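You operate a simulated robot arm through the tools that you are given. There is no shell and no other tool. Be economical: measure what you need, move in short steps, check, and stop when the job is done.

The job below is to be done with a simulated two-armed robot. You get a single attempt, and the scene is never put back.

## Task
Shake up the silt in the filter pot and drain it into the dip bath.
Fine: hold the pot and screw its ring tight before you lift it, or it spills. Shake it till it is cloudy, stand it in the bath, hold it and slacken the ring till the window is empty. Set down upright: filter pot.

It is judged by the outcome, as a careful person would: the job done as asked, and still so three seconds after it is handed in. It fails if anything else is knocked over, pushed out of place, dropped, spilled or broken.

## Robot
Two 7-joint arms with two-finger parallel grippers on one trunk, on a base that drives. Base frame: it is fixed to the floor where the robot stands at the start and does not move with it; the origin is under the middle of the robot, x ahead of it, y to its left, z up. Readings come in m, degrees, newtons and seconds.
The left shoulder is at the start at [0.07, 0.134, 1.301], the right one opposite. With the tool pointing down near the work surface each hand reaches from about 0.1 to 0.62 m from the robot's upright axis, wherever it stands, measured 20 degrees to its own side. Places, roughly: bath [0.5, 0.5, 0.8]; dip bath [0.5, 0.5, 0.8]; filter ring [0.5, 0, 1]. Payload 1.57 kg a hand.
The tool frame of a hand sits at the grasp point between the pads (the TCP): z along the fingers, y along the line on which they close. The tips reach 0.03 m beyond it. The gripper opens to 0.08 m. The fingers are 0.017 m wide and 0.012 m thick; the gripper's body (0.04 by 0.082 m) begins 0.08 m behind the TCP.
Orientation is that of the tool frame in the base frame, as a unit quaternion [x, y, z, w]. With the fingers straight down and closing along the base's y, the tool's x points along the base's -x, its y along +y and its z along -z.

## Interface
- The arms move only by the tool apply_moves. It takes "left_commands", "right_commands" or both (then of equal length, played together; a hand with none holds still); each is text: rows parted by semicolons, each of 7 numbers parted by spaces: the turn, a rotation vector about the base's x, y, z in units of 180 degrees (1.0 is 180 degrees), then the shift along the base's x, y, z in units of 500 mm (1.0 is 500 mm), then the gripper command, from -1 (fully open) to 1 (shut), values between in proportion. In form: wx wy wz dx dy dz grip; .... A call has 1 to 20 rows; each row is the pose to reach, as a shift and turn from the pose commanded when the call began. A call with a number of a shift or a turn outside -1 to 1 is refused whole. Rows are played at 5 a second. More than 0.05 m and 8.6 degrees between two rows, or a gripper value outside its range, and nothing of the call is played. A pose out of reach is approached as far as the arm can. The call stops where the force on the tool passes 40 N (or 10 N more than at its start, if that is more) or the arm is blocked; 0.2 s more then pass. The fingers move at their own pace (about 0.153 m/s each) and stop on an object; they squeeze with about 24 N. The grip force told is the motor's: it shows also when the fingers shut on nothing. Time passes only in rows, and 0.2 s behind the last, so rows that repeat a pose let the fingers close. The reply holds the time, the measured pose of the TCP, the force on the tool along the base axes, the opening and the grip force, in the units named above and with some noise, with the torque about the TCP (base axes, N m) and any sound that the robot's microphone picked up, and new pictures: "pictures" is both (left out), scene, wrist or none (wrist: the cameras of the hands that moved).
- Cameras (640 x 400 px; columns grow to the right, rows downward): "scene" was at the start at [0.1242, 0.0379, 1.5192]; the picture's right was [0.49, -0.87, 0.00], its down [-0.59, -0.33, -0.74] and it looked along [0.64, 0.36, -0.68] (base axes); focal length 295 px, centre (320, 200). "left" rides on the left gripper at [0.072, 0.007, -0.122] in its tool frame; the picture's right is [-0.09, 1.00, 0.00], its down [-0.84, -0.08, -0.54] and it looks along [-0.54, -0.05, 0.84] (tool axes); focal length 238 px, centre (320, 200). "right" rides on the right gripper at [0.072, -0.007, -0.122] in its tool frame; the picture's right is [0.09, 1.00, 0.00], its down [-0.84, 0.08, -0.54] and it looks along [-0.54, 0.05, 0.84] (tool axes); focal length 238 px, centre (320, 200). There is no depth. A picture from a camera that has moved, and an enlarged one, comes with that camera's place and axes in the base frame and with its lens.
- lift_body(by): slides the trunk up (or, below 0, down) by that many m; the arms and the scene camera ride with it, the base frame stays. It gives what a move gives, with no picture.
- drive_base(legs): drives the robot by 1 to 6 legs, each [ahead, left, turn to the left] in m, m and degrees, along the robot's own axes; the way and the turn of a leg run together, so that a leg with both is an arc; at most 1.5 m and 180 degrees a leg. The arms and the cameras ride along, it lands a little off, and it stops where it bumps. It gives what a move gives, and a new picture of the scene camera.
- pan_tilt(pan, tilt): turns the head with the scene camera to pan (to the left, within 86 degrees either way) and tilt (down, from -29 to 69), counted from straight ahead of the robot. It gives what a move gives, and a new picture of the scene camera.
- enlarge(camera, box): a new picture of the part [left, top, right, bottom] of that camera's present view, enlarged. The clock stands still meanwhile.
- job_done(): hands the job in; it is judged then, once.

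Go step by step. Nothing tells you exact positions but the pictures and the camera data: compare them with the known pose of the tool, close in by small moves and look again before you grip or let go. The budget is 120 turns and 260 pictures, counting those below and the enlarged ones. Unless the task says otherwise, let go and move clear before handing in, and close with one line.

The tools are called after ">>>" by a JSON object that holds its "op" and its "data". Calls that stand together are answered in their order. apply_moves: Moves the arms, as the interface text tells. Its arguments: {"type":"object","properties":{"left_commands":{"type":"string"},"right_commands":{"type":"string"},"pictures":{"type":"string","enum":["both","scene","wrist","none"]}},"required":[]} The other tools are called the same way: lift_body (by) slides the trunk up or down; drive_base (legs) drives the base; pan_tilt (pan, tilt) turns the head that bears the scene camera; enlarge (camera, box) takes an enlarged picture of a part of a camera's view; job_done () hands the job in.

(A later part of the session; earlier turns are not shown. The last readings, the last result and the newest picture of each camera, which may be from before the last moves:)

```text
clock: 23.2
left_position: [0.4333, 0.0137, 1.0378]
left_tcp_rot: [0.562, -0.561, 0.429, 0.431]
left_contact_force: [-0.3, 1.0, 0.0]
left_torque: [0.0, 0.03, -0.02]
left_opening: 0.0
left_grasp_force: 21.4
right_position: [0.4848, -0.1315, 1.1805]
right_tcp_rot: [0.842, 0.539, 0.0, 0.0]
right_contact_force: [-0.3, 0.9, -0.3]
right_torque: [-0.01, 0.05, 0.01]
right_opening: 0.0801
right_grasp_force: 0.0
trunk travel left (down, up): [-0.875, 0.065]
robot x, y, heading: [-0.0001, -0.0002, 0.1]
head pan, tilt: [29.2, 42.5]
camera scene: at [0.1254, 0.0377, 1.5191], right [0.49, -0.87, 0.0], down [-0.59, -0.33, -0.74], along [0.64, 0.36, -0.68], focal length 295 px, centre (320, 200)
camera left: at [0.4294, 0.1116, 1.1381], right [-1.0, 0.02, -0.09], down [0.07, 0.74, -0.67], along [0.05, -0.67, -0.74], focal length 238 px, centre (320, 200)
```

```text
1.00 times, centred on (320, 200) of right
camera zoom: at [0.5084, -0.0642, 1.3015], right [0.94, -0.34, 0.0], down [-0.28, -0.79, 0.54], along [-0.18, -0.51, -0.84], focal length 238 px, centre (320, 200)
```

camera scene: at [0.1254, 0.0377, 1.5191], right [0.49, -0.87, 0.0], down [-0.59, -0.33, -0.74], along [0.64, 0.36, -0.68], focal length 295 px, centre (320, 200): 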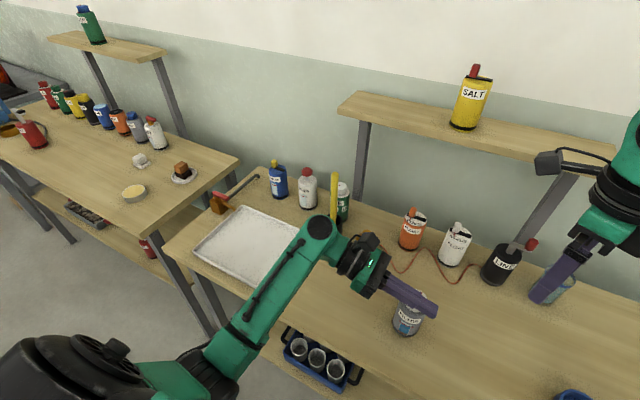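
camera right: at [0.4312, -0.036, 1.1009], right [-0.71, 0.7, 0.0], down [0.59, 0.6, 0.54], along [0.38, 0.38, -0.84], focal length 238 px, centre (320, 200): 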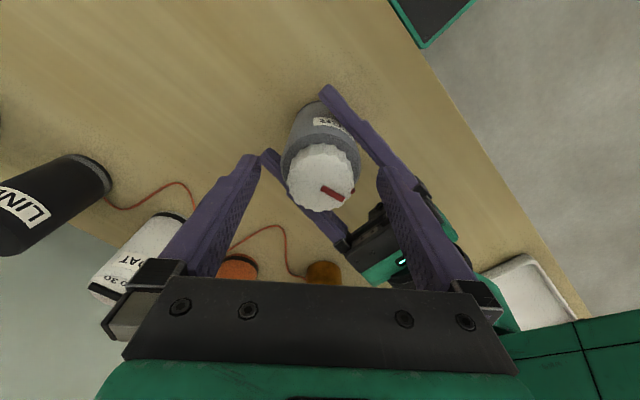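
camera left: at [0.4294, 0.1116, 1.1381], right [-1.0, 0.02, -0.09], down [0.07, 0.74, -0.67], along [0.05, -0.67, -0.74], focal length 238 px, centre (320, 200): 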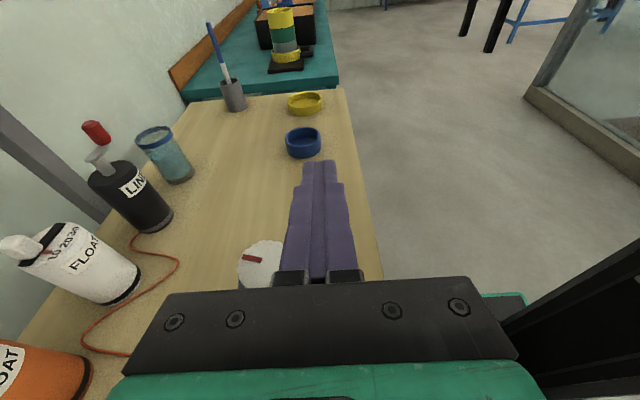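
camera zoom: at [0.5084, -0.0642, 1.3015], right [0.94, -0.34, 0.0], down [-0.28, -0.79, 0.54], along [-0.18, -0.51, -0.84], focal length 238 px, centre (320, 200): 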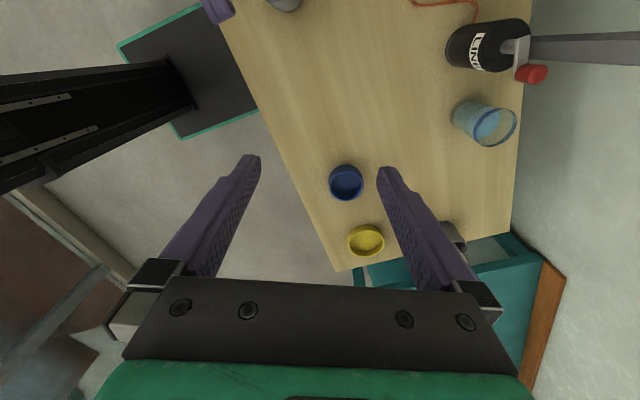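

The pot stands where it was, ring tight and not spilled. I'll regrip it and lift in tiny steps while watching the vertical force to learn its weight.

>>> {"op": "apply_moves", "data": {"left_commands": "0 0 0 0 0.09 0 -1;0 0 0 0.03 0.18 0 -1;0 0 0 0.07 0.26 0 -1;0 0 0 0.102 0.28 -0.08 -1;0 0 0 0.102 0.28 -0.16 -1;0 0 0 0.102 0.28 -0.238 -1;0 0 0 0.102 0.28 -0.238 -1", "pictures": "wrist"}}

```text
clock: 24.8
left_position: [0.484, 0.1538, 0.9216]
left_tcp_rot: [0.562, -0.561, 0.43, 0.43]
left_contact_force: [-0.1, 0.0, -0.1]
left_torque: [0.01, -0.02, 0.04]
left_opening: 0.0798
left_grasp_force: 0.1
right_position: [0.4834, -0.1309, 1.179]
right_tcp_rot: [0.843, 0.538, -0.001, 0.0]
right_contact_force: [-0.5, 0.4, -0.5]
right_torque: [-0.02, -0.01, -0.02]
right_opening: 0.0799
right_grasp_force: 0.0
trunk travel left (down, up): [-0.875, 0.065]
robot x, y, heading: [-0.0005, -0.0005, 0.1]
head pan, tilt: [29.2, 42.5]
camera left: at [0.4782, 0.2516, 1.0213], right [-1.0, 0.02, -0.09], down [0.08, 0.74, -0.67], along [0.05, -0.67, -0.74], focal length 238 px, centre (320, 200)
```

left: 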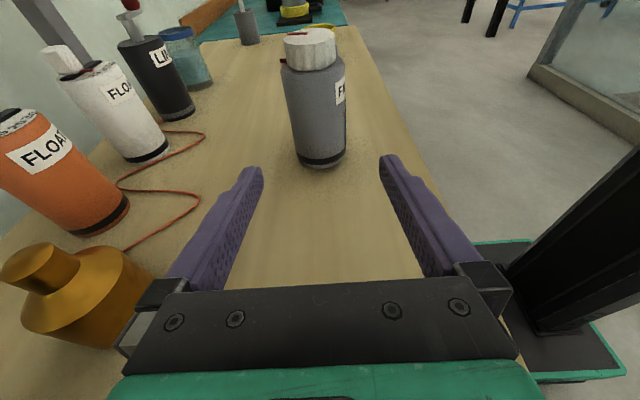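

>>> {"op": "apply_moves", "data": {"left_commands": "0 0 0 0 -0.09 0 -1;0 0 0 0 -0.18 0 -1;0 0 0 0 -0.24 0 -1;0 0 0 0 -0.28 0 -1;0 0 0 0 -0.28 0 1;0 0 0 0 -0.28 0 1;0 0 0 0 -0.28 0 1;0 0 0 0 -0.28 0.006 1;0 0 0 0 -0.28 0.012 1;0 0 0 0 -0.28 0.012 1", "pictures": "wrist"}}

```text
clock: 27.0
left_position: [0.4835, 0.0132, 0.9261]
left_tcp_rot: [0.562, -0.56, 0.43, 0.43]
left_contact_force: [0.2, 0.2, -1.3]
left_torque: [-0.02, -0.01, -0.03]
left_opening: 0.057
left_grasp_force: 24.0
right_position: [0.4824, -0.1321, 1.1809]
right_tcp_rot: [0.843, 0.538, 0.0, 0.0]
right_contact_force: [-0.2, -0.8, 0.5]
right_torque: [0.01, -0.02, 0.0]
right_opening: 0.0797
right_grasp_force: 0.1
trunk travel left (down, up): [-0.875, 0.065]
robot x, y, heading: [0.0036, 0.0016, -0.5]
head pan, tilt: [29.2, 42.5]
camera left: at [0.4793, 0.1123, 1.0263], right [-1.0, 0.02, -0.09], down [0.08, 0.74, -0.67], along [0.05, -0.67, -0.74], focal length 238 px, centre (320, 200)
```

left: 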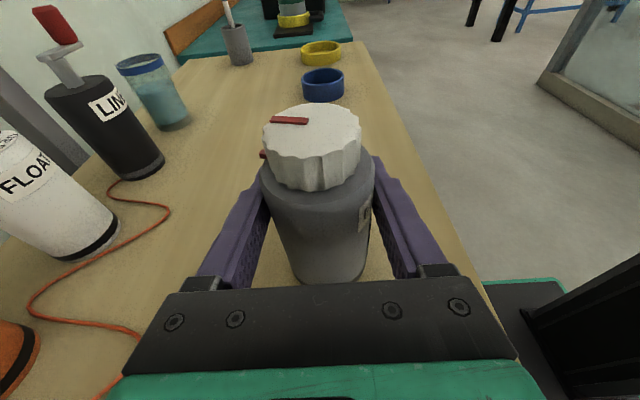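

The pot may be sliding in the fingers. I lift another 15 mm slowly and compare in both views.

>>> {"op": "apply_moves", "data": {"left_commands": "0 0 0 0 0 0.01 1;0 0 0 0 0 0.02 1;0 0 0 0 0 0.03 1", "pictures": "wrist"}}

>>> {"op": "enlarge", "data": {"camera": "scene", "box": [360, 260, 460, 340]}}

```text
clock: 27.8
left_position: [0.4843, 0.0134, 0.9436]
left_tcp_rot: [0.561, -0.561, 0.43, 0.432]
left_contact_force: [0.3, -0.3, -1.9]
left_torque: [-0.03, 0.0, 0.0]
left_opening: 0.0571
left_grasp_force: 24.1
right_position: [0.4832, -0.132, 1.1807]
right_tcp_rot: [0.843, 0.538, 0.0, 0.0]
right_contact_force: [-0.5, -0.2, 0.1]
right_torque: [0.01, -0.01, 0.01]
right_opening: 0.08
right_grasp_force: 0.2
trunk travel left (down, up): [-0.875, 0.065]
robot x, y, heading: [0.0011, 0.0033, 0.2]
head pan, tilt: [29.2, 42.5]
camera left: at [0.4795, 0.1123, 1.0415], right [-1.0, 0.02, -0.09], down [0.08, 0.74, -0.67], along [0.05, -0.67, -0.74], focal length 238 px, centre (320, 200)
```

left: 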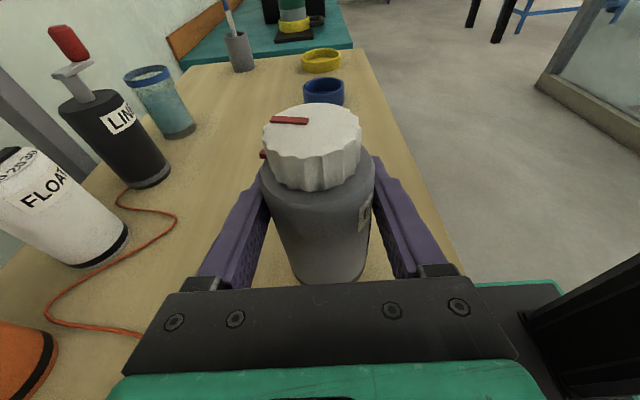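

```text
5.00 times, centred on (410, 300) of scene
camera zoom: at [0.1245, 0.0379, 1.5191], right [0.49, -0.87, 0.0], down [-0.59, -0.33, -0.74], along [0.64, 0.36, -0.68], focal length 1474 px, centre (-130, -300)
```

zoom: 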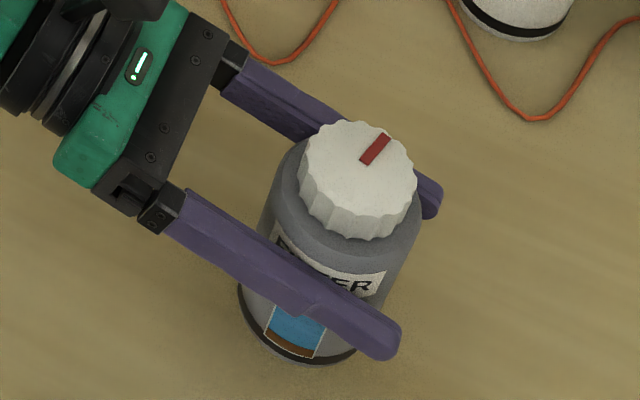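

The pot now rises with the hand (about 2 N of weight). I'll keep lifting smoothly in 8 mm steps.

>>> {"op": "apply_moves", "data": {"left_commands": "0 0 0 0 0 0.014 1;0 0 0 0 0 0.03 1;0 0 0 0 0 0.046 1;0 0 0 0 0 0.062 1;0 0 0 0 0 0.078 1;0 0 0 0 0 0.094 1;0 0 0 0 0 0.11 1;0 0 0 0 0 0.12 1;0 0 0 0 0 0.12 1", "pictures": "wrist"}}

>>> {"op": "enlarge", "data": {"camera": "scene", "box": [340, 220, 480, 340]}}

```text
clock: 29.8
left_position: [0.4851, 0.0135, 1.0013]
left_tcp_rot: [0.561, -0.561, 0.429, 0.431]
left_contact_force: [0.3, 0.1, -1.4]
left_torque: [-0.01, 0.01, 0.0]
left_opening: 0.0571
left_grasp_force: 24.6
right_position: [0.4823, -0.1317, 1.18]
right_tcp_rot: [0.843, 0.538, 0.0, 0.0]
right_contact_force: [0.1, 0.2, 0.3]
right_torque: [-0.02, 0.0, -0.01]
right_opening: 0.08
right_grasp_force: 0.1
trunk travel left (down, up): [-0.875, 0.065]
robot x, y, heading: [-0.0036, -0.0004, -0.1]
head pan, tilt: [29.2, 42.5]
camera left: at [0.4796, 0.1122, 1.1015], right [-1.0, 0.02, -0.09], down [0.08, 0.74, -0.67], along [0.05, -0.67, -0.74], focal length 238 px, centre (320, 200)
```

left: 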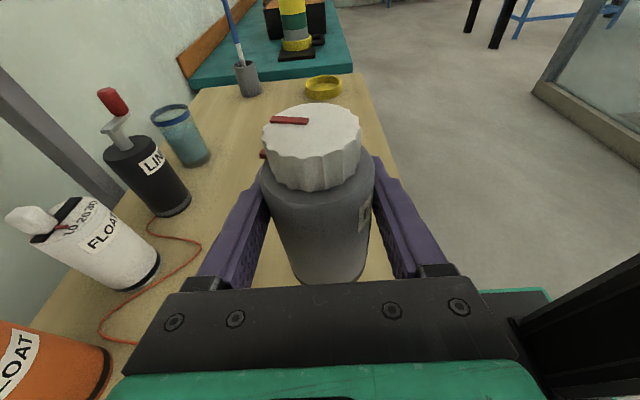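

```text
3.33 times, centred on (410, 280) of scene
camera zoom: at [0.1246, 0.0379, 1.5191], right [0.49, -0.87, 0.0], down [-0.59, -0.33, -0.74], along [0.64, 0.36, -0.68], focal length 983 px, centre (20, -67)
```

zoom: 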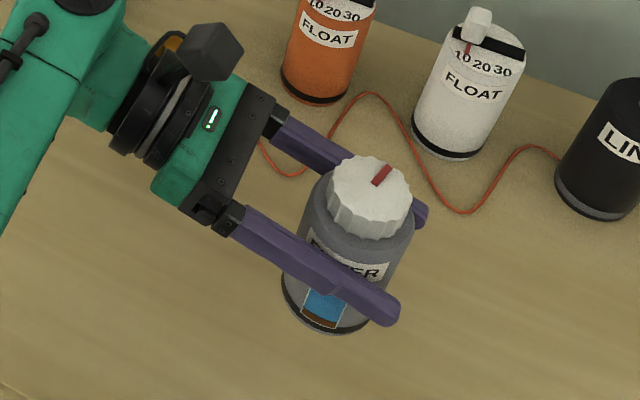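

It is held firmly. For safety I'll lower it to about 3 cm above the table, then shake along x, which is the closing direction where the pads push directly.

>>> {"op": "apply_moves", "data": {"left_commands": "0 0 0 0 0 -0.03 1;0 0 0 0 0 -0.06 1;0 0 0 0 0 -0.08 1;0 0 0 0 0 -0.08 1;0 0 0 0.02 0 -0.08 1;0 0 0 -0.02 0 -0.08 1;0 0 0 0.03 0 -0.08 1;0 0 0 -0.03 0 -0.08 1;0 0 0 0.04 0 -0.08 1;0 0 0 -0.04 0 -0.08 1;0 0 0 0.04 0 -0.08 1;0 0 0 -0.04 0 -0.08 1;0 0 0 0.04 0 -0.08 1;0 0 0 -0.04 0 -0.08 1;0 0 0 0 0 -0.08 1;0 0 0 0 0 -0.08 1", "pictures": "wrist"}}

>>> {"op": "enlarge", "data": {"camera": "scene", "box": [360, 250, 460, 330]}}

```text
clock: 33.2
left_position: [0.4852, 0.0122, 0.9599]
left_tcp_rot: [0.562, -0.56, 0.429, 0.431]
left_contact_force: [0.0, 0.2, -1.8]
left_torque: [-0.02, 0.01, 0.01]
left_opening: 0.057
left_grasp_force: 23.8
right_position: [0.4839, -0.1313, 1.1793]
right_tcp_rot: [0.843, 0.538, 0.0, -0.001]
right_contact_force: [-0.5, -0.1, -0.4]
right_torque: [-0.04, 0.0, -0.02]
right_opening: 0.0799
right_grasp_force: 0.1
trunk travel left (down, up): [-0.875, 0.065]
robot x, y, heading: [0.0023, -0.0015, -0.1]
head pan, tilt: [29.2, 42.5]
camera left: at [0.481, 0.1112, 1.0604], right [-1.0, 0.02, -0.09], down [0.08, 0.74, -0.67], along [0.05, -0.67, -0.74], focal length 238 px, centre (320, 200)
```

left: 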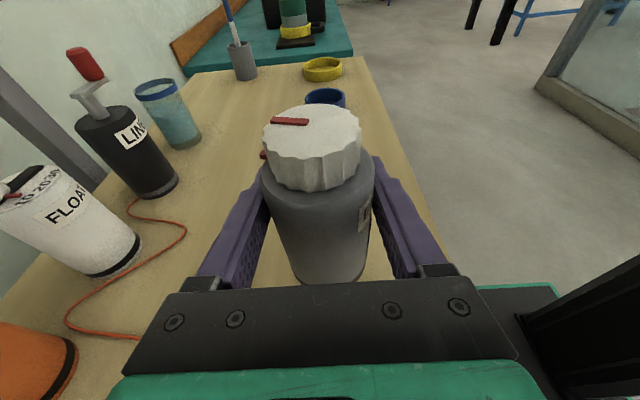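

```text
5.00 times, centred on (410, 290) of scene
camera zoom: at [0.1264, 0.0378, 1.519], right [0.49, -0.87, 0.0], down [-0.59, -0.33, -0.74], along [0.64, 0.36, -0.68], focal length 1474 px, centre (-130, -250)
```

zoom: 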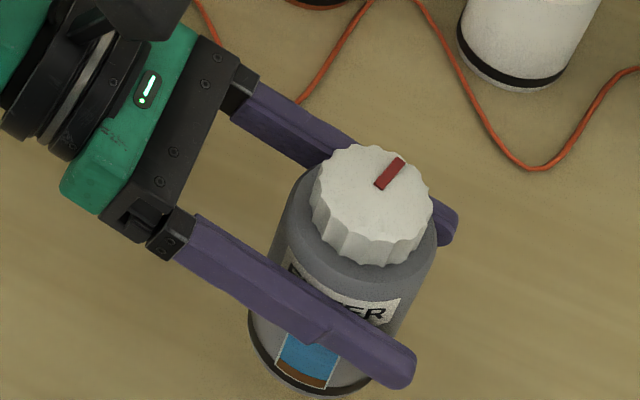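

The water is still clear with the silt settled. The grip held well, so I'll shake vertically with ±22 mm strokes from a little higher.

>>> {"op": "apply_moves", "data": {"left_commands": "0 0 0 0 0 0.04 1;0 0 0 0 0 0.07 1;0 0 0 0 0 0.02 1;0 0 0 0 0 0.08 1;0 0 0 0 0 0.01 1;0 0 0 0 0 0.09 1;0 0 0 0 0 0.005 1;0 0 0 0 0 0.095 1;0 0 0 0 0 0.005 1;0 0 0 0 0 0.095 1;0 0 0 0 0 0.005 1;0 0 0 0 0 0.095 1;0 0 0 0 0 0.005 1;0 0 0 0 0 0.095 1;0 0 0 0 0 0.005 1;0 0 0 0 0 0.095 1;0 0 0 0 0 0.05 1;0 0 0 0 0 0.02 1;0 0 0 0 0 0 1", "pictures": "wrist"}}

>>> {"op": "enlarge", "data": {"camera": "scene", "box": [360, 250, 460, 330]}}

```text
clock: 37.2
left_position: [0.4853, 0.0134, 0.9625]
left_tcp_rot: [0.561, -0.561, 0.43, 0.43]
left_contact_force: [0.2, 0.1, -2.2]
left_torque: [0.0, 0.04, 0.0]
left_opening: 0.0569
left_grasp_force: 23.7
right_position: [0.4837, -0.1321, 1.1803]
right_tcp_rot: [0.843, 0.538, -0.001, 0.0]
right_contact_force: [0.8, 0.5, 0.1]
right_torque: [0.01, -0.04, 0.01]
right_opening: 0.0799
right_grasp_force: 0.1
trunk travel left (down, up): [-0.875, 0.065]
robot x, y, heading: [-0.001, 0.0037, -0.1]
head pan, tilt: [29.2, 42.5]
camera left: at [0.4804, 0.1123, 1.0617], right [-1.0, 0.02, -0.09], down [0.08, 0.74, -0.67], along [0.05, -0.67, -0.74], focal length 238 px, centre (320, 200)
```

left: 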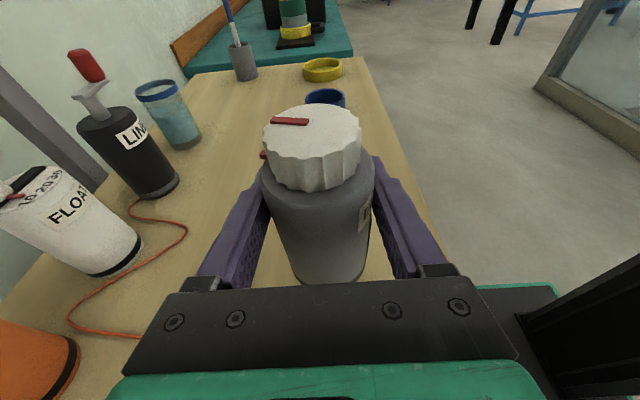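

```text
5.00 times, centred on (410, 290) of scene
camera zoom: at [0.1244, 0.0378, 1.5192], right [0.49, -0.87, 0.0], down [-0.59, -0.33, -0.74], along [0.64, 0.36, -0.68], focal length 1474 px, centre (-130, -250)
```

zoom: 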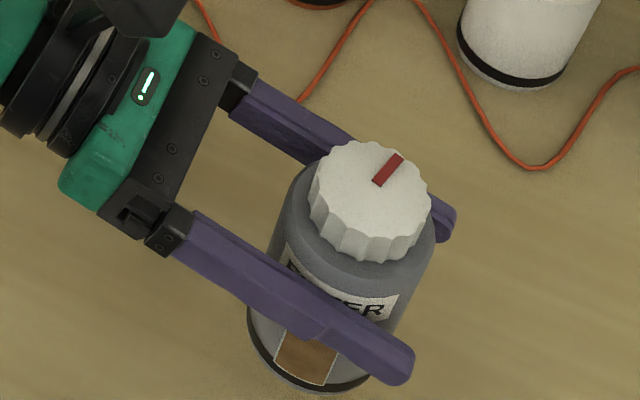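

The window is now cloudy brown. I lift the pot a little more and drive the base left so it comes over the bath with the same arm posture.

>>> {"op": "apply_moves", "data": {"left_commands": "0 0 0 0 0 0.02 1;0 0 0 0 0 0.04 1;0 0 0 0 0 0.06 1;0 0 0 0 0 0.08 1;0 0 0 0 0 0.1 1;0 0 0 0 0 0.1 1", "pictures": "none"}}

>>> {"op": "pan_tilt", "data": {"pan": 35, "tilt": 45}}

```text
clock: 38.6
left_position: [0.4843, 0.0131, 1.0129]
left_tcp_rot: [0.561, -0.561, 0.429, 0.431]
left_contact_force: [-0.9, 0.5, -1.8]
left_torque: [-0.08, 0.03, 0.01]
left_opening: 0.057
left_grasp_force: 24.0
right_position: [0.4828, -0.131, 1.1801]
right_tcp_rot: [0.843, 0.538, 0.0, 0.0]
right_contact_force: [-0.5, -0.3, -0.7]
right_torque: [0.0, 0.01, 0.03]
right_opening: 0.0799
right_grasp_force: 0.1
trunk travel left (down, up): [-0.875, 0.065]
robot x, y, heading: [0.0005, 0.0048, -0.1]
head pan, tilt: [29.2, 42.5]
```

```text
clock: 39.3
left_position: [0.4834, 0.0133, 1.0137]
left_tcp_rot: [0.562, -0.56, 0.43, 0.43]
left_contact_force: [0.4, 0.4, -2.0]
left_torque: [-0.01, 0.03, 0.03]
left_opening: 0.057
left_grasp_force: 23.9
right_position: [0.483, -0.1319, 1.1805]
right_tcp_rot: [0.843, 0.538, 0.001, 0.0]
right_contact_force: [0.1, -1.1, -0.3]
right_torque: [0.0, -0.01, 0.01]
right_opening: 0.0799
right_grasp_force: 0.0
trunk travel left (down, up): [-0.875, 0.065]
robot x, y, heading: [-0.0006, 0.0018, -0.1]
head pan, tilt: [35.0, 45.0]
camera scene: at [0.1185, 0.0438, 1.5155], right [0.57, -0.82, 0.0], down [-0.58, -0.41, -0.71], along [0.58, 0.41, -0.71], focal length 295 px, centre (320, 200)
```

scene: 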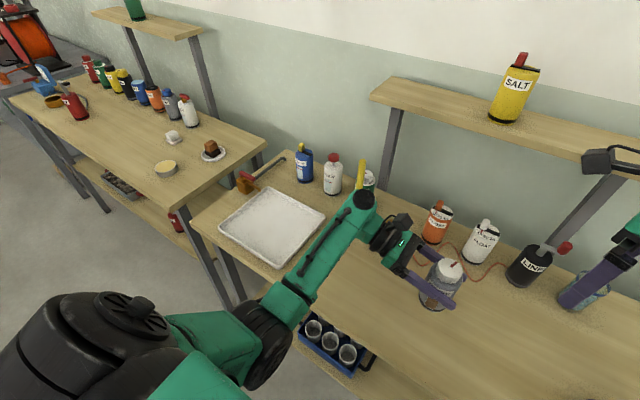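

The way looks clear. I drive left 0.30 m first and check.

>>> {"op": "drive_base", "data": {"legs": [[0, 0.3, 0]]}}

```text
clock: 41.3
left_position: [0.4838, 0.311, 1.0121]
left_tcp_rot: [0.562, -0.56, 0.43, 0.43]
left_contact_force: [0.2, -0.1, -2.5]
left_torque: [0.04, -0.01, 0.01]
left_opening: 0.0571
left_grasp_force: 24.2
right_position: [0.4834, 0.1651, 1.1803]
right_tcp_rot: [0.843, 0.538, 0.0, -0.001]
right_contact_force: [0.0, -0.6, -1.3]
right_torque: [0.0, 0.01, 0.0]
right_opening: 0.0803
right_grasp_force: 0.0
trunk travel left (down, up): [-0.875, 0.065]
robot x, y, heading: [-0.0009, 0.2993, -0.1]
head pan, tilt: [35.0, 45.0]
camera scene: at [0.1185, 0.3412, 1.5156], right [0.57, -0.82, 0.0], down [-0.58, -0.4, -0.71], along [0.58, 0.41, -0.71], focal length 295 px, centre (320, 200)
```

scene: 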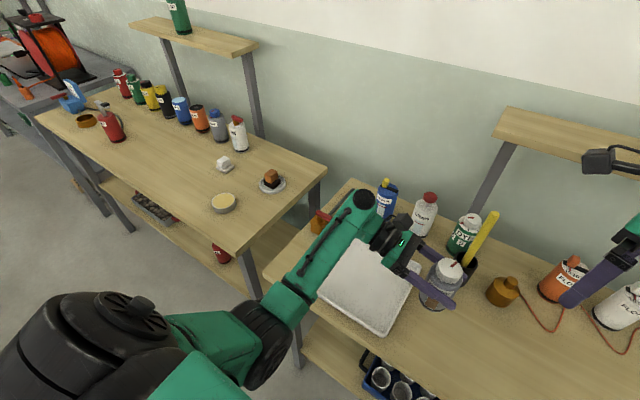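

All steady. I drive another 0.145 m left.

>>> {"op": "drive_base", "data": {"legs": [[0, 0.145, 0]]}}

>>> {"op": "enlarge", "data": {"camera": "left", "box": [0, 0, 640, 400]}}

>>> {"op": "enlarge", "data": {"camera": "scene", "box": [320, 180, 520, 330]}}

```text
clock: 42.7
left_position: [0.4836, 0.4553, 1.0114]
left_tcp_rot: [-0.561, 0.562, -0.428, -0.431]
left_contact_force: [0.1, 0.3, -1.1]
left_torque: [0.01, 0.03, 0.01]
left_opening: 0.0566
left_grasp_force: 23.6
right_position: [0.4826, 0.3098, 1.1798]
right_tcp_rot: [0.844, 0.537, -0.001, -0.001]
right_contact_force: [0.4, -0.3, -0.6]
right_torque: [0.03, 0.01, 0.0]
right_opening: 0.08
right_grasp_force: 0.0
trunk travel left (down, up): [-0.875, 0.065]
robot x, y, heading: [-0.0009, 0.4446, -0.2]
head pan, tilt: [35.0, 45.0]
camera scene: at [0.1187, 0.4851, 1.5156], right [0.57, -0.82, 0.0], down [-0.58, -0.4, -0.71], along [0.58, 0.41, -0.71], focal length 295 px, centre (320, 200)
```

scene: 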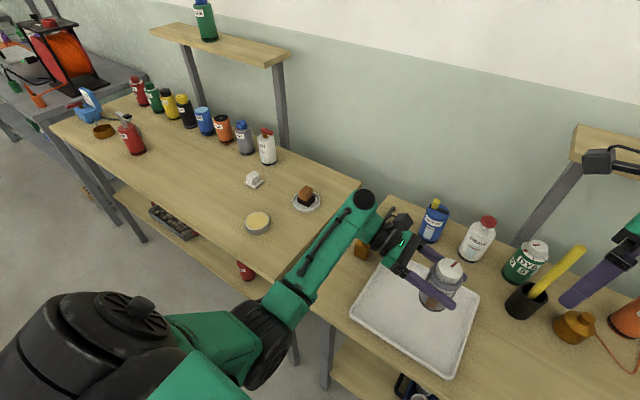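

```text
1.00 times, centred on (320, 200) of left
camera zoom: at [0.4797, 0.554, 1.1118], right [-1.0, 0.02, -0.09], down [0.08, 0.74, -0.67], along [0.05, -0.67, -0.74], focal length 238 px, centre (320, 200)
```

zoom: 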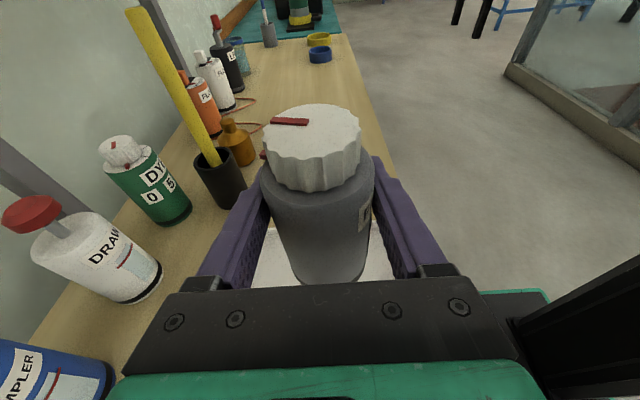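

```text
2.67 times, centred on (420, 255) of scene
camera zoom: at [0.1187, 0.4851, 1.5156], right [0.57, -0.82, 0.0], down [-0.58, -0.4, -0.71], along [0.58, 0.41, -0.71], focal length 786 px, centre (53, 53)
```

zoom: 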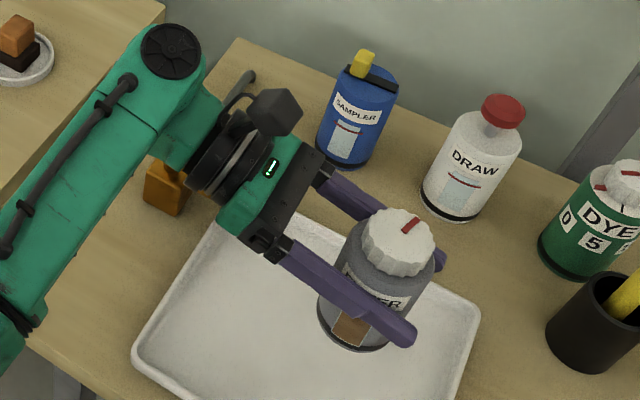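

The pot is well inside the tray's outline at (0.484, 0.455) and the window is still cloudy. I lower it slowly toward the tray floor.

>>> {"op": "apply_moves", "data": {"left_commands": "0 0 0 0 0 -0.02 1;0 0 0 0 0 -0.05 1;0 0 0 0 0 -0.08 1;0 0 0 0 0 -0.11 1;0 0 0 0 0 -0.13 1;0 0 0 0 0 -0.14 1;0 0 0 0 0 -0.148 1;0 0 0 0 0 -0.154 1"}}

>>> {"op": "enlarge", "data": {"camera": "scene", "box": [380, 220, 480, 320]}}

```text
clock: 44.5
left_position: [0.484, 0.4567, 0.9342]
left_tcp_rot: [0.562, -0.56, 0.431, 0.431]
left_contact_force: [-0.1, -0.6, -1.8]
left_torque: [-0.01, 0.03, -0.01]
left_opening: 0.057
left_grasp_force: 24.0
right_position: [0.4831, 0.3112, 1.1801]
right_tcp_rot: [0.843, 0.537, 0.0, 0.001]
right_contact_force: [-0.5, -0.2, -0.5]
right_torque: [0.02, -0.02, 0.04]
right_opening: 0.0802
right_grasp_force: 0.1
trunk travel left (down, up): [-0.875, 0.065]
robot x, y, heading: [0.0007, 0.4414, -0.1]
head pan, tilt: [35.0, 45.0]
camera scene: at [0.1187, 0.4882, 1.5155], right [0.57, -0.82, 0.0], down [-0.58, -0.41, -0.71], along [0.58, 0.41, -0.71], focal length 295 px, centre (320, 200)
camera left: at [0.4795, 0.5566, 1.0344], right [-1.0, 0.02, -0.09], down [0.08, 0.74, -0.67], along [0.05, -0.67, -0.74], focal length 238 px, centre (320, 200)
```

scene: 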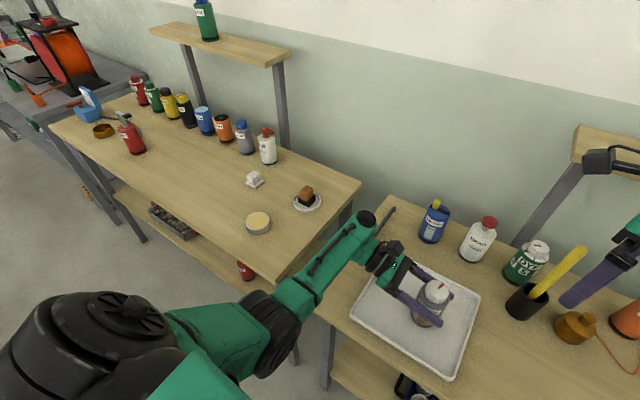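
left: 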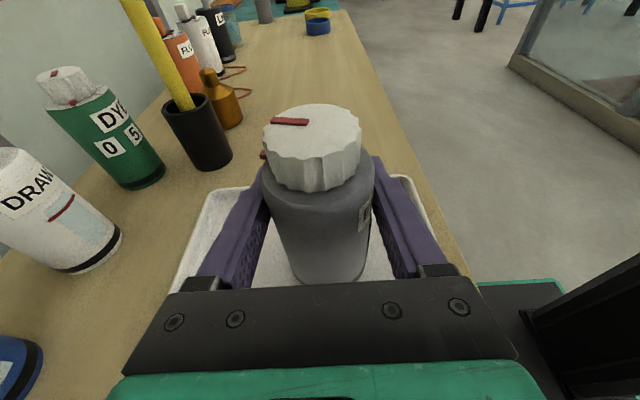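

```text
4.00 times, centred on (430, 270) of scene
camera zoom: at [0.1187, 0.4882, 1.5155], right [0.57, -0.82, 0.0], down [-0.58, -0.41, -0.71], along [0.58, 0.41, -0.71], focal length 1180 px, centre (-120, -80)
```

zoom: 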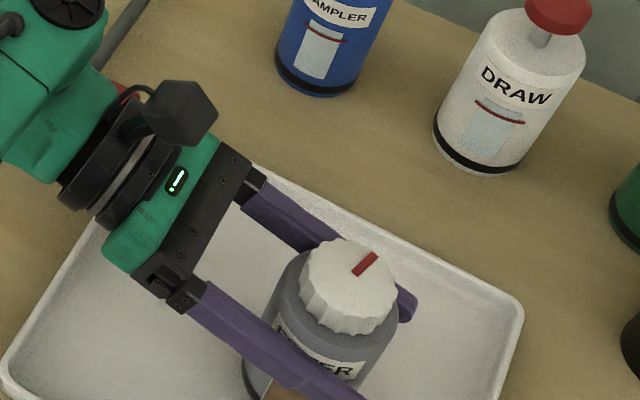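

Not touching yet, with the weight still on the hand. I go down in 1.5 mm steps until the vertical force changes.

>>> {"op": "apply_moves", "data": {"left_commands": "0 0 0 0 0 -0.003 1;0 0 0 0 0 -0.006 1;0 0 0 0 0 -0.009 1;0 0 0 0 0 -0.009 1", "pictures": "none"}}

```text
clock: 45.5
left_position: [0.484, 0.4584, 0.9315]
left_tcp_rot: [0.561, -0.56, 0.43, 0.431]
left_contact_force: [0.0, -0.8, -0.7]
left_torque: [0.03, 0.01, 0.01]
left_opening: 0.0571
left_grasp_force: 24.5
right_position: [0.4827, 0.3129, 1.1795]
right_tcp_rot: [0.844, 0.537, 0.0, 0.0]
right_contact_force: [-0.4, 0.1, 0.2]
right_torque: [0.02, 0.04, 0.0]
right_opening: 0.0802
right_grasp_force: 0.1
trunk travel left (down, up): [-0.875, 0.065]
robot x, y, heading: [0.0011, 0.4413, 0.1]
head pan, tilt: [35.0, 45.0]
```

>>> {"op": "apply_moves", "data": {"left_commands": "0 0 0 0 0 -0.003 1;0 0 0 0 0 -0.006 1;0 0 0 0 0 -0.006 1", "pictures": "none"}}

```text
clock: 46.3
left_position: [0.4836, 0.4575, 0.9279]
left_tcp_rot: [0.562, -0.56, 0.43, 0.43]
left_contact_force: [-0.7, -0.1, -0.7]
left_torque: [0.0, 0.02, 0.02]
left_opening: 0.0569
left_grasp_force: 24.0
right_position: [0.4842, 0.3125, 1.1814]
right_tcp_rot: [0.844, 0.536, 0.0, 0.0]
right_contact_force: [-0.5, 1.2, -0.6]
right_torque: [-0.01, 0.02, -0.01]
right_opening: 0.0801
right_grasp_force: 0.1
trunk travel left (down, up): [-0.875, 0.065]
robot x, y, heading: [-0.0028, 0.4414, -0.0]
head pan, tilt: [35.0, 45.0]
```

>>> {"op": "apply_moves", "data": {"left_commands": "0 0 0 0 0 -0.003 1;0 0 0 0 0 -0.006 1;0 0 0 0 0 -0.006 1", "pictures": "wrist"}}

>>> {"op": "pan_tilt", "data": {"pan": 10, "tilt": 55}}

```text
clock: 47.1
left_position: [0.483, 0.4577, 0.9268]
left_tcp_rot: [-0.56, 0.561, -0.432, -0.431]
left_contact_force: [2.2, 1.0, 9.5]
left_torque: [0.22, -0.12, 0.08]
left_opening: 0.0571
left_grasp_force: 24.0
right_position: [0.4827, 0.3132, 1.1816]
right_tcp_rot: [0.844, 0.537, 0.0, 0.001]
right_contact_force: [-0.1, 0.5, -0.9]
right_torque: [0.0, 0.01, 0.0]
right_opening: 0.0801
right_grasp_force: 0.1
trunk travel left (down, up): [-0.875, 0.065]
robot x, y, heading: [-0.0019, 0.448, 0.1]
head pan, tilt: [35.0, 45.0]
camera left: at [0.479, 0.5565, 1.026], right [-1.0, 0.02, -0.09], down [0.08, 0.74, -0.67], along [0.05, -0.67, -0.74], focal length 238 px, centre (320, 200)
```

left: 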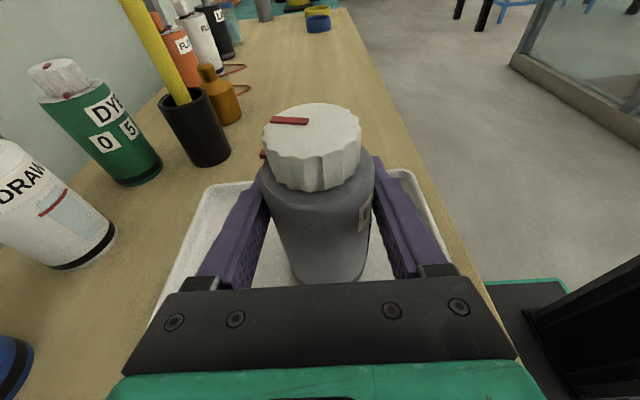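

```text
clock: 48.0
left_position: [0.4827, 0.4562, 0.9262]
left_tcp_rot: [0.561, -0.561, 0.431, 0.43]
left_contact_force: [4.6, 1.2, 13.8]
left_torque: [0.02, -0.31, -0.02]
left_opening: 0.0571
left_grasp_force: 24.0
right_position: [0.4821, 0.3132, 1.1807]
right_tcp_rot: [0.844, 0.537, 0.0, 0.0]
right_contact_force: [-0.2, -1.2, 0.8]
right_torque: [-0.01, 0.01, 0.04]
right_opening: 0.0801
right_grasp_force: 0.1
trunk travel left (down, up): [-0.875, 0.065]
robot x, y, heading: [-0.0011, 0.447, -0.3]
head pan, tilt: [10.0, 55.0]
camera scene: at [0.1215, 0.4543, 1.5023], right [0.17, -0.98, 0.0], down [-0.81, -0.14, -0.57], along [0.57, 0.1, -0.82], focal length 295 px, centre (320, 200)
```

scene: 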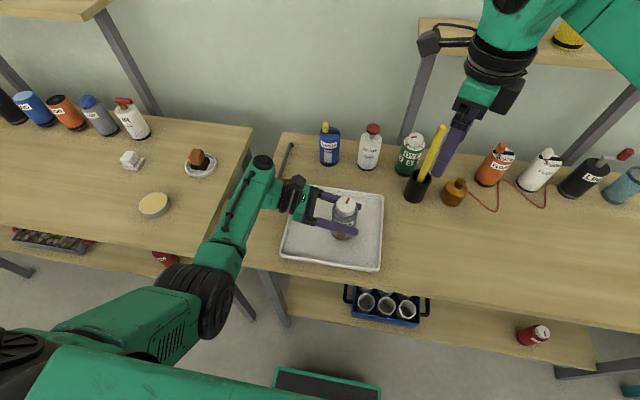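

The pot now stands on the tray floor with the hand pressing slightly, so I ease up 1 mm. I also bring the right hand above the ring.

>>> {"op": "apply_moves", "data": {"left_commands": "0 0 0 0 0 0.002 1;0 0 0 0 0 0.003 1;0 0 0 0 0 0.003 1;0 0 0 0 0 0.003 1;0 0 0 0 0 0.003 1;0 0 0 0 0 0.003 1", "right_commands": "0 0 0 0 0.08 0 -1;0 0 0 0 0.16 -0.02 -1;0 0 0 0 0.24 -0.08 -1;0 0 0 0 0.297 -0.16 -1;0 0 0 0 0.297 -0.24 -1;0 0 0 0 0.297 -0.24 -1"}}

>>> {"op": "enlarge", "data": {"camera": "right", "box": [240, 80, 400, 200]}}

```text
clock: 49.4
left_position: [0.4827, 0.4577, 0.9251]
left_tcp_rot: [0.562, -0.561, 0.429, 0.43]
left_contact_force: [-1.7, -2.2, 3.3]
left_torque: [-0.11, 0.12, -0.01]
left_opening: 0.0569
left_grasp_force: 23.9
right_position: [0.4825, 0.4611, 1.0616]
right_tcp_rot: [0.843, 0.538, 0.001, 0.001]
right_contact_force: [0.3, -0.8, 0.9]
right_torque: [0.0, -0.02, -0.01]
right_opening: 0.0799
right_grasp_force: 0.1
trunk travel left (down, up): [-0.875, 0.065]
robot x, y, heading: [-0.001, 0.4436, 0.0]
head pan, tilt: [10.0, 55.0]
camera scene: at [0.1213, 0.4542, 1.5022], right [0.17, -0.98, 0.0], down [-0.81, -0.14, -0.57], along [0.57, 0.1, -0.82], focal length 295 px, centre (320, 200)
camera right: at [0.5062, 0.5281, 1.1826], right [0.94, -0.34, 0.0], down [-0.28, -0.79, 0.54], along [-0.18, -0.51, -0.84], focal length 238 px, centre (320, 200)
camera left: at [0.4784, 0.5564, 1.0254], right [-1.0, 0.03, -0.09], down [0.08, 0.74, -0.67], along [0.05, -0.67, -0.74], focal length 238 px, centre (320, 200)
```

scene: 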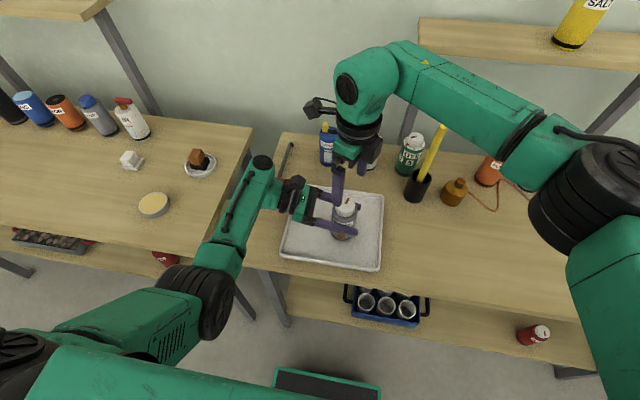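
right: 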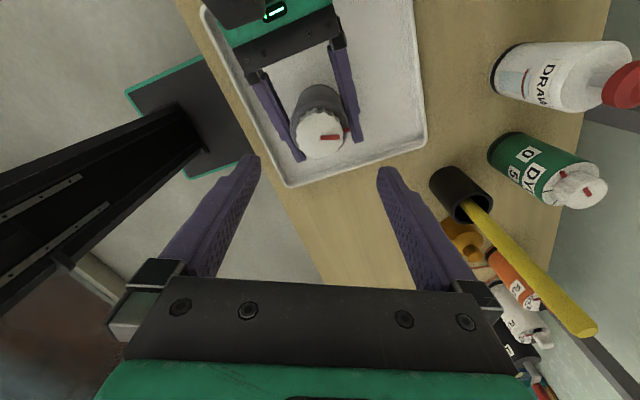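
left: 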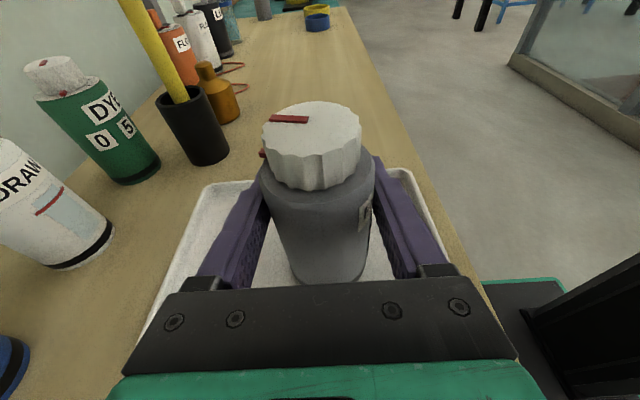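

```text
3.33 times, centred on (320, 140) of right
camera zoom: at [0.5062, 0.5281, 1.1826], right [0.94, -0.34, 0.0], down [-0.28, -0.79, 0.54], along [-0.18, -0.51, -0.84], focal length 794 px, centre (320, 400)
```

zoom: 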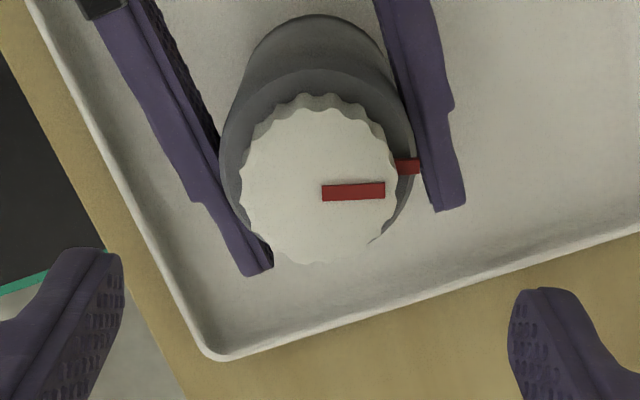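

The ring centre is at (0.4835, 0.464). I turn the right hand 40° counter-clockwise to clear the ring's pointer and descend around the ring.

>>> {"op": "apply_moves", "data": {"right_commands": "0 0 0.04 0.002 0.005 0 -1;0 0 0.08 0.002 0.005 0 -1;0 0 0.12 0.002 0.005 0 -1;0 0 0.16 0.002 0.005 -0.04 -1;0 0 0.2 0.002 0.005 -0.08 -1;0 0 0.222 0.002 0.005 -0.12 -1;0 0 0.222 0.002 0.005 -0.149 -1;0 0 0.222 0.002 0.005 -0.149 -1", "pictures": "none"}}

>>> {"op": "enlarge", "data": {"camera": "left", "box": [220, 50, 420, 200]}}

>>> {"op": "enlarge", "data": {"camera": "scene", "box": [280, 160, 400, 280]}}

```text
clock: 51.2
left_position: [0.4834, 0.4573, 0.9259]
left_tcp_rot: [0.561, -0.561, 0.429, 0.431]
left_contact_force: [-0.2, 0.8, -1.4]
left_torque: [-0.01, 0.02, 0.01]
left_opening: 0.0573
left_grasp_force: 23.4
right_position: [0.4836, 0.4632, 0.9863]
right_tcp_rot: [0.608, 0.794, 0.0, 0.0]
right_contact_force: [0.0, 0.0, 0.1]
right_torque: [0.04, -0.04, 0.01]
right_opening: 0.0801
right_grasp_force: 0.1
trunk travel left (down, up): [-0.875, 0.065]
robot x, y, heading: [0.0021, 0.4414, -0.1]
head pan, tilt: [10.0, 55.0]
```

```text
2.67 times, centred on (320, 125) of left
camera zoom: at [0.4796, 0.5562, 1.0254], right [-1.0, 0.02, -0.09], down [0.08, 0.74, -0.67], along [0.05, -0.67, -0.74], focal length 636 px, centre (320, 400)
```

zoom: 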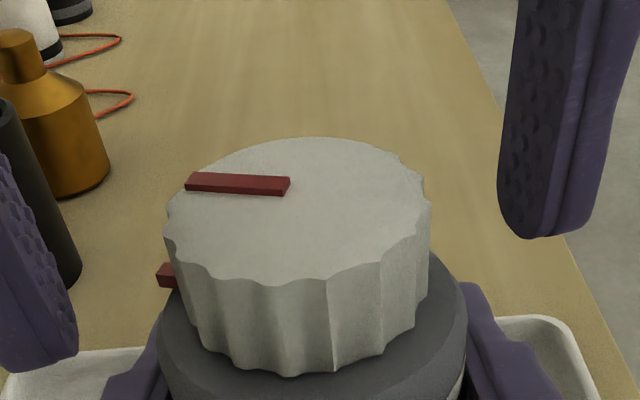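

```text
3.33 times, centred on (340, 220) of scene
camera zoom: at [0.1229, 0.4543, 1.5021], right [0.17, -0.98, 0.0], down [-0.81, -0.14, -0.57], along [0.56, 0.1, -0.82], focal length 983 px, centre (253, 133)
```

zoom: 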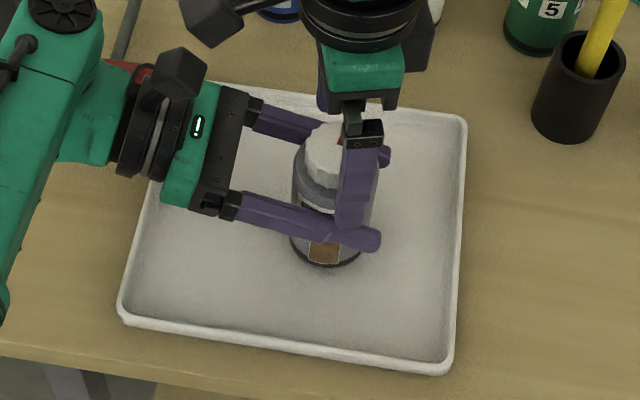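

The ring is centred between the fingers. I close the right gripper, lower the left hand 1 mm so the pot stands firmly, and take a first counter-clockwise turn.

>>> {"op": "apply_moves", "data": {"left_commands": "0 0 0 0 0 -0.002 1;0 0 0 0 0 -0.002 1;0 0 0 0 0 -0.002 1;0 0 0 0 0 -0.002 1;0 0 0 0 0 -0.002 1;0 0 0 0 0 -0.002 1;0 0 0 0 0 -0.002 1", "right_commands": "0 0 0 0 0 0 1;0 0 0 0 0 0 1;0 0 0 0 0 0 1;0 0 0.03 0 0 0 1;0 0 0.07 0 0 0 1;0 0 0.11 0 0 0 1;0 0 0.11 0 0 0 1", "pictures": "none"}}

>>> {"op": "enlarge", "data": {"camera": "left", "box": [220, 50, 420, 200]}}

>>> {"op": "enlarge", "data": {"camera": "scene", "box": [300, 180, 380, 250]}}

```text
clock: 52.8
left_position: [0.4852, 0.458, 0.9257]
left_tcp_rot: [-0.56, 0.561, -0.431, -0.431]
left_contact_force: [-5.6, -2.7, 11.6]
left_torque: [-0.15, -0.2, -0.01]
left_opening: 0.057
left_grasp_force: 24.1
right_position: [0.484, 0.4633, 0.9859]
right_tcp_rot: [0.462, 0.887, 0.0, 0.0]
right_contact_force: [5.4, 3.1, -8.0]
right_torque: [0.34, -0.21, 0.05]
right_opening: 0.0405
right_grasp_force: 24.0
trunk travel left (down, up): [-0.875, 0.065]
robot x, y, heading: [0.0021, 0.4467, 0.2]
head pan, tilt: [10.0, 55.0]
```

```text
2.67 times, centred on (320, 125) of left
camera zoom: at [0.4793, 0.5562, 1.0251], right [-1.0, 0.03, -0.09], down [0.08, 0.74, -0.67], along [0.05, -0.67, -0.74], focal length 636 px, centre (320, 400)
```

zoom: 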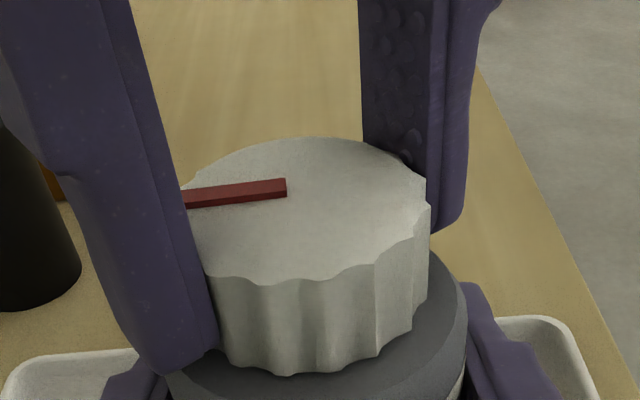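

```text
5.71 times, centred on (340, 215) of scene
camera zoom: at [0.1224, 0.4543, 1.5022], right [0.17, -0.98, 0.0], down [-0.81, -0.14, -0.57], along [0.56, 0.1, -0.82], focal length 1685 px, centre (206, 114)
```

zoom: 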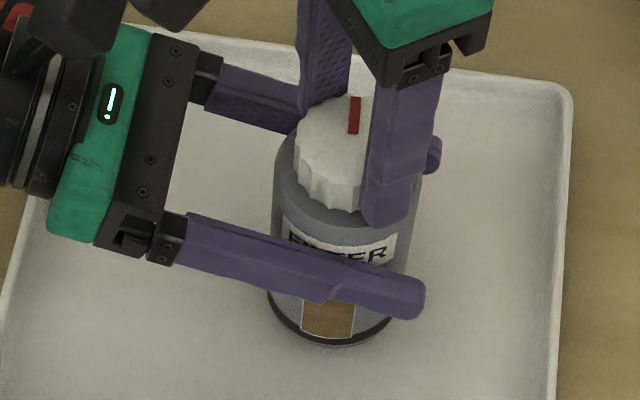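

The ring is turning back (20° so far), and the window is still full and cloudy. I continue another 43°.

>>> {"op": "apply_moves", "data": {"right_commands": "0 0 0.04 0.001 0 0 1;0 0 0.08 0.001 0 0 1;0 0 0.12 0.001 0 0 1;0 0 0.16 0.001 0 0 1;0 0 0.2 0.001 0 0 1;0 0 0.24 0.001 0 0 1;0 0 0.24 0.001 0 0 1", "pictures": "none"}}

>>> {"op": "enlarge", "data": {"camera": "scene", "box": [300, 180, 380, 250]}}

```text
clock: 54.4
left_position: [0.4834, 0.458, 0.925]
left_tcp_rot: [-0.561, 0.561, -0.43, -0.431]
left_contact_force: [-1.3, -7.8, 8.5]
left_torque: [-0.1, -0.39, 0.01]
left_opening: 0.0569
left_grasp_force: 24.2
right_position: [0.484, 0.4641, 0.9864]
right_tcp_rot: [0.103, 0.995, 0.002, 0.0]
right_contact_force: [3.1, 7.1, 1.0]
right_torque: [0.47, -0.17, 0.02]
right_opening: 0.0405
right_grasp_force: 24.0
trunk travel left (down, up): [-0.875, 0.065]
robot x, y, heading: [-0.0003, 0.4452, -0.1]
head pan, tilt: [10.0, 55.0]
```

```text
5.71 times, centred on (340, 215) of scene
camera zoom: at [0.1221, 0.4541, 1.5022], right [0.17, -0.98, 0.0], down [-0.81, -0.14, -0.57], along [0.57, 0.1, -0.82], focal length 1685 px, centre (206, 114)
```

zoom: 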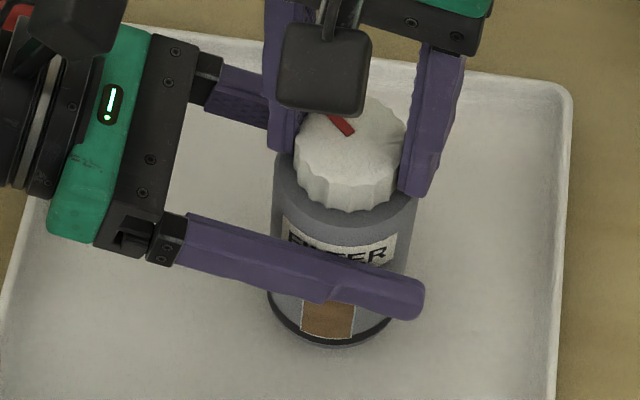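

63° so far and still full. I turn another 50°.

>>> {"op": "apply_moves", "data": {"right_commands": "0 0 0.04 0.001 0.002 0 1;0 0 0.08 0.001 0.002 0 1;0 0 0.12 0.001 0.002 0 1;0 0 0.16 0.001 0.002 0 1;0 0 0.2 0.001 0.002 0 1;0 0 0.24 0.001 0.002 0 1;0 0 0.28 0.001 0.002 0 1;0 0 0.28 0.001 0.002 0 1;0 0 0.28 0.001 0.002 0 1", "pictures": "none"}}

>>> {"op": "enlarge", "data": {"camera": "scene", "box": [300, 180, 380, 250]}}

>>> {"op": "enlarge", "data": {"camera": "left", "box": [220, 50, 420, 200]}}

```text
clock: 56.4
left_position: [0.4827, 0.4586, 0.9261]
left_tcp_rot: [0.561, -0.56, 0.431, 0.431]
left_contact_force: [7.9, -4.9, 0.2]
left_torque: [-0.06, -0.09, -0.1]
left_opening: 0.057
left_grasp_force: 24.1
right_position: [0.4833, 0.4656, 0.9855]
right_tcp_rot: [-0.33, 0.944, 0.0, -0.001]
right_contact_force: [-8.0, 3.2, 5.4]
right_torque: [0.2, 0.42, 0.02]
right_opening: 0.0403
right_grasp_force: 24.1
trunk travel left (down, up): [-0.875, 0.065]
robot x, y, heading: [0.0008, 0.4456, -0.0]
head pan, tilt: [10.0, 55.0]
```

```text
5.71 times, centred on (340, 215) of scene
camera zoom: at [0.1217, 0.4541, 1.5022], right [0.17, -0.98, 0.0], down [-0.81, -0.14, -0.57], along [0.57, 0.1, -0.82], focal length 1685 px, centre (206, 114)
```

zoom: 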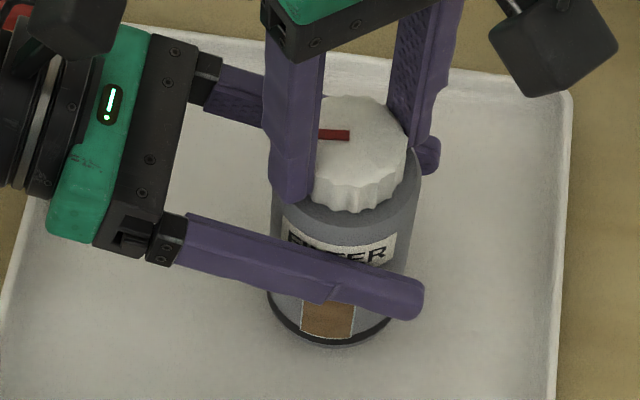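

```text
2.67 times, centred on (320, 125) of left
camera zoom: at [0.4788, 0.5563, 1.0249], right [-1.0, 0.02, -0.09], down [0.08, 0.74, -0.67], along [0.05, -0.67, -0.74], focal length 636 px, centre (320, 400)
```

zoom: 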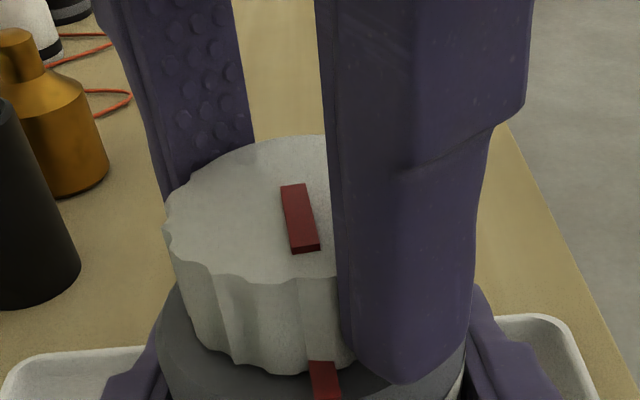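

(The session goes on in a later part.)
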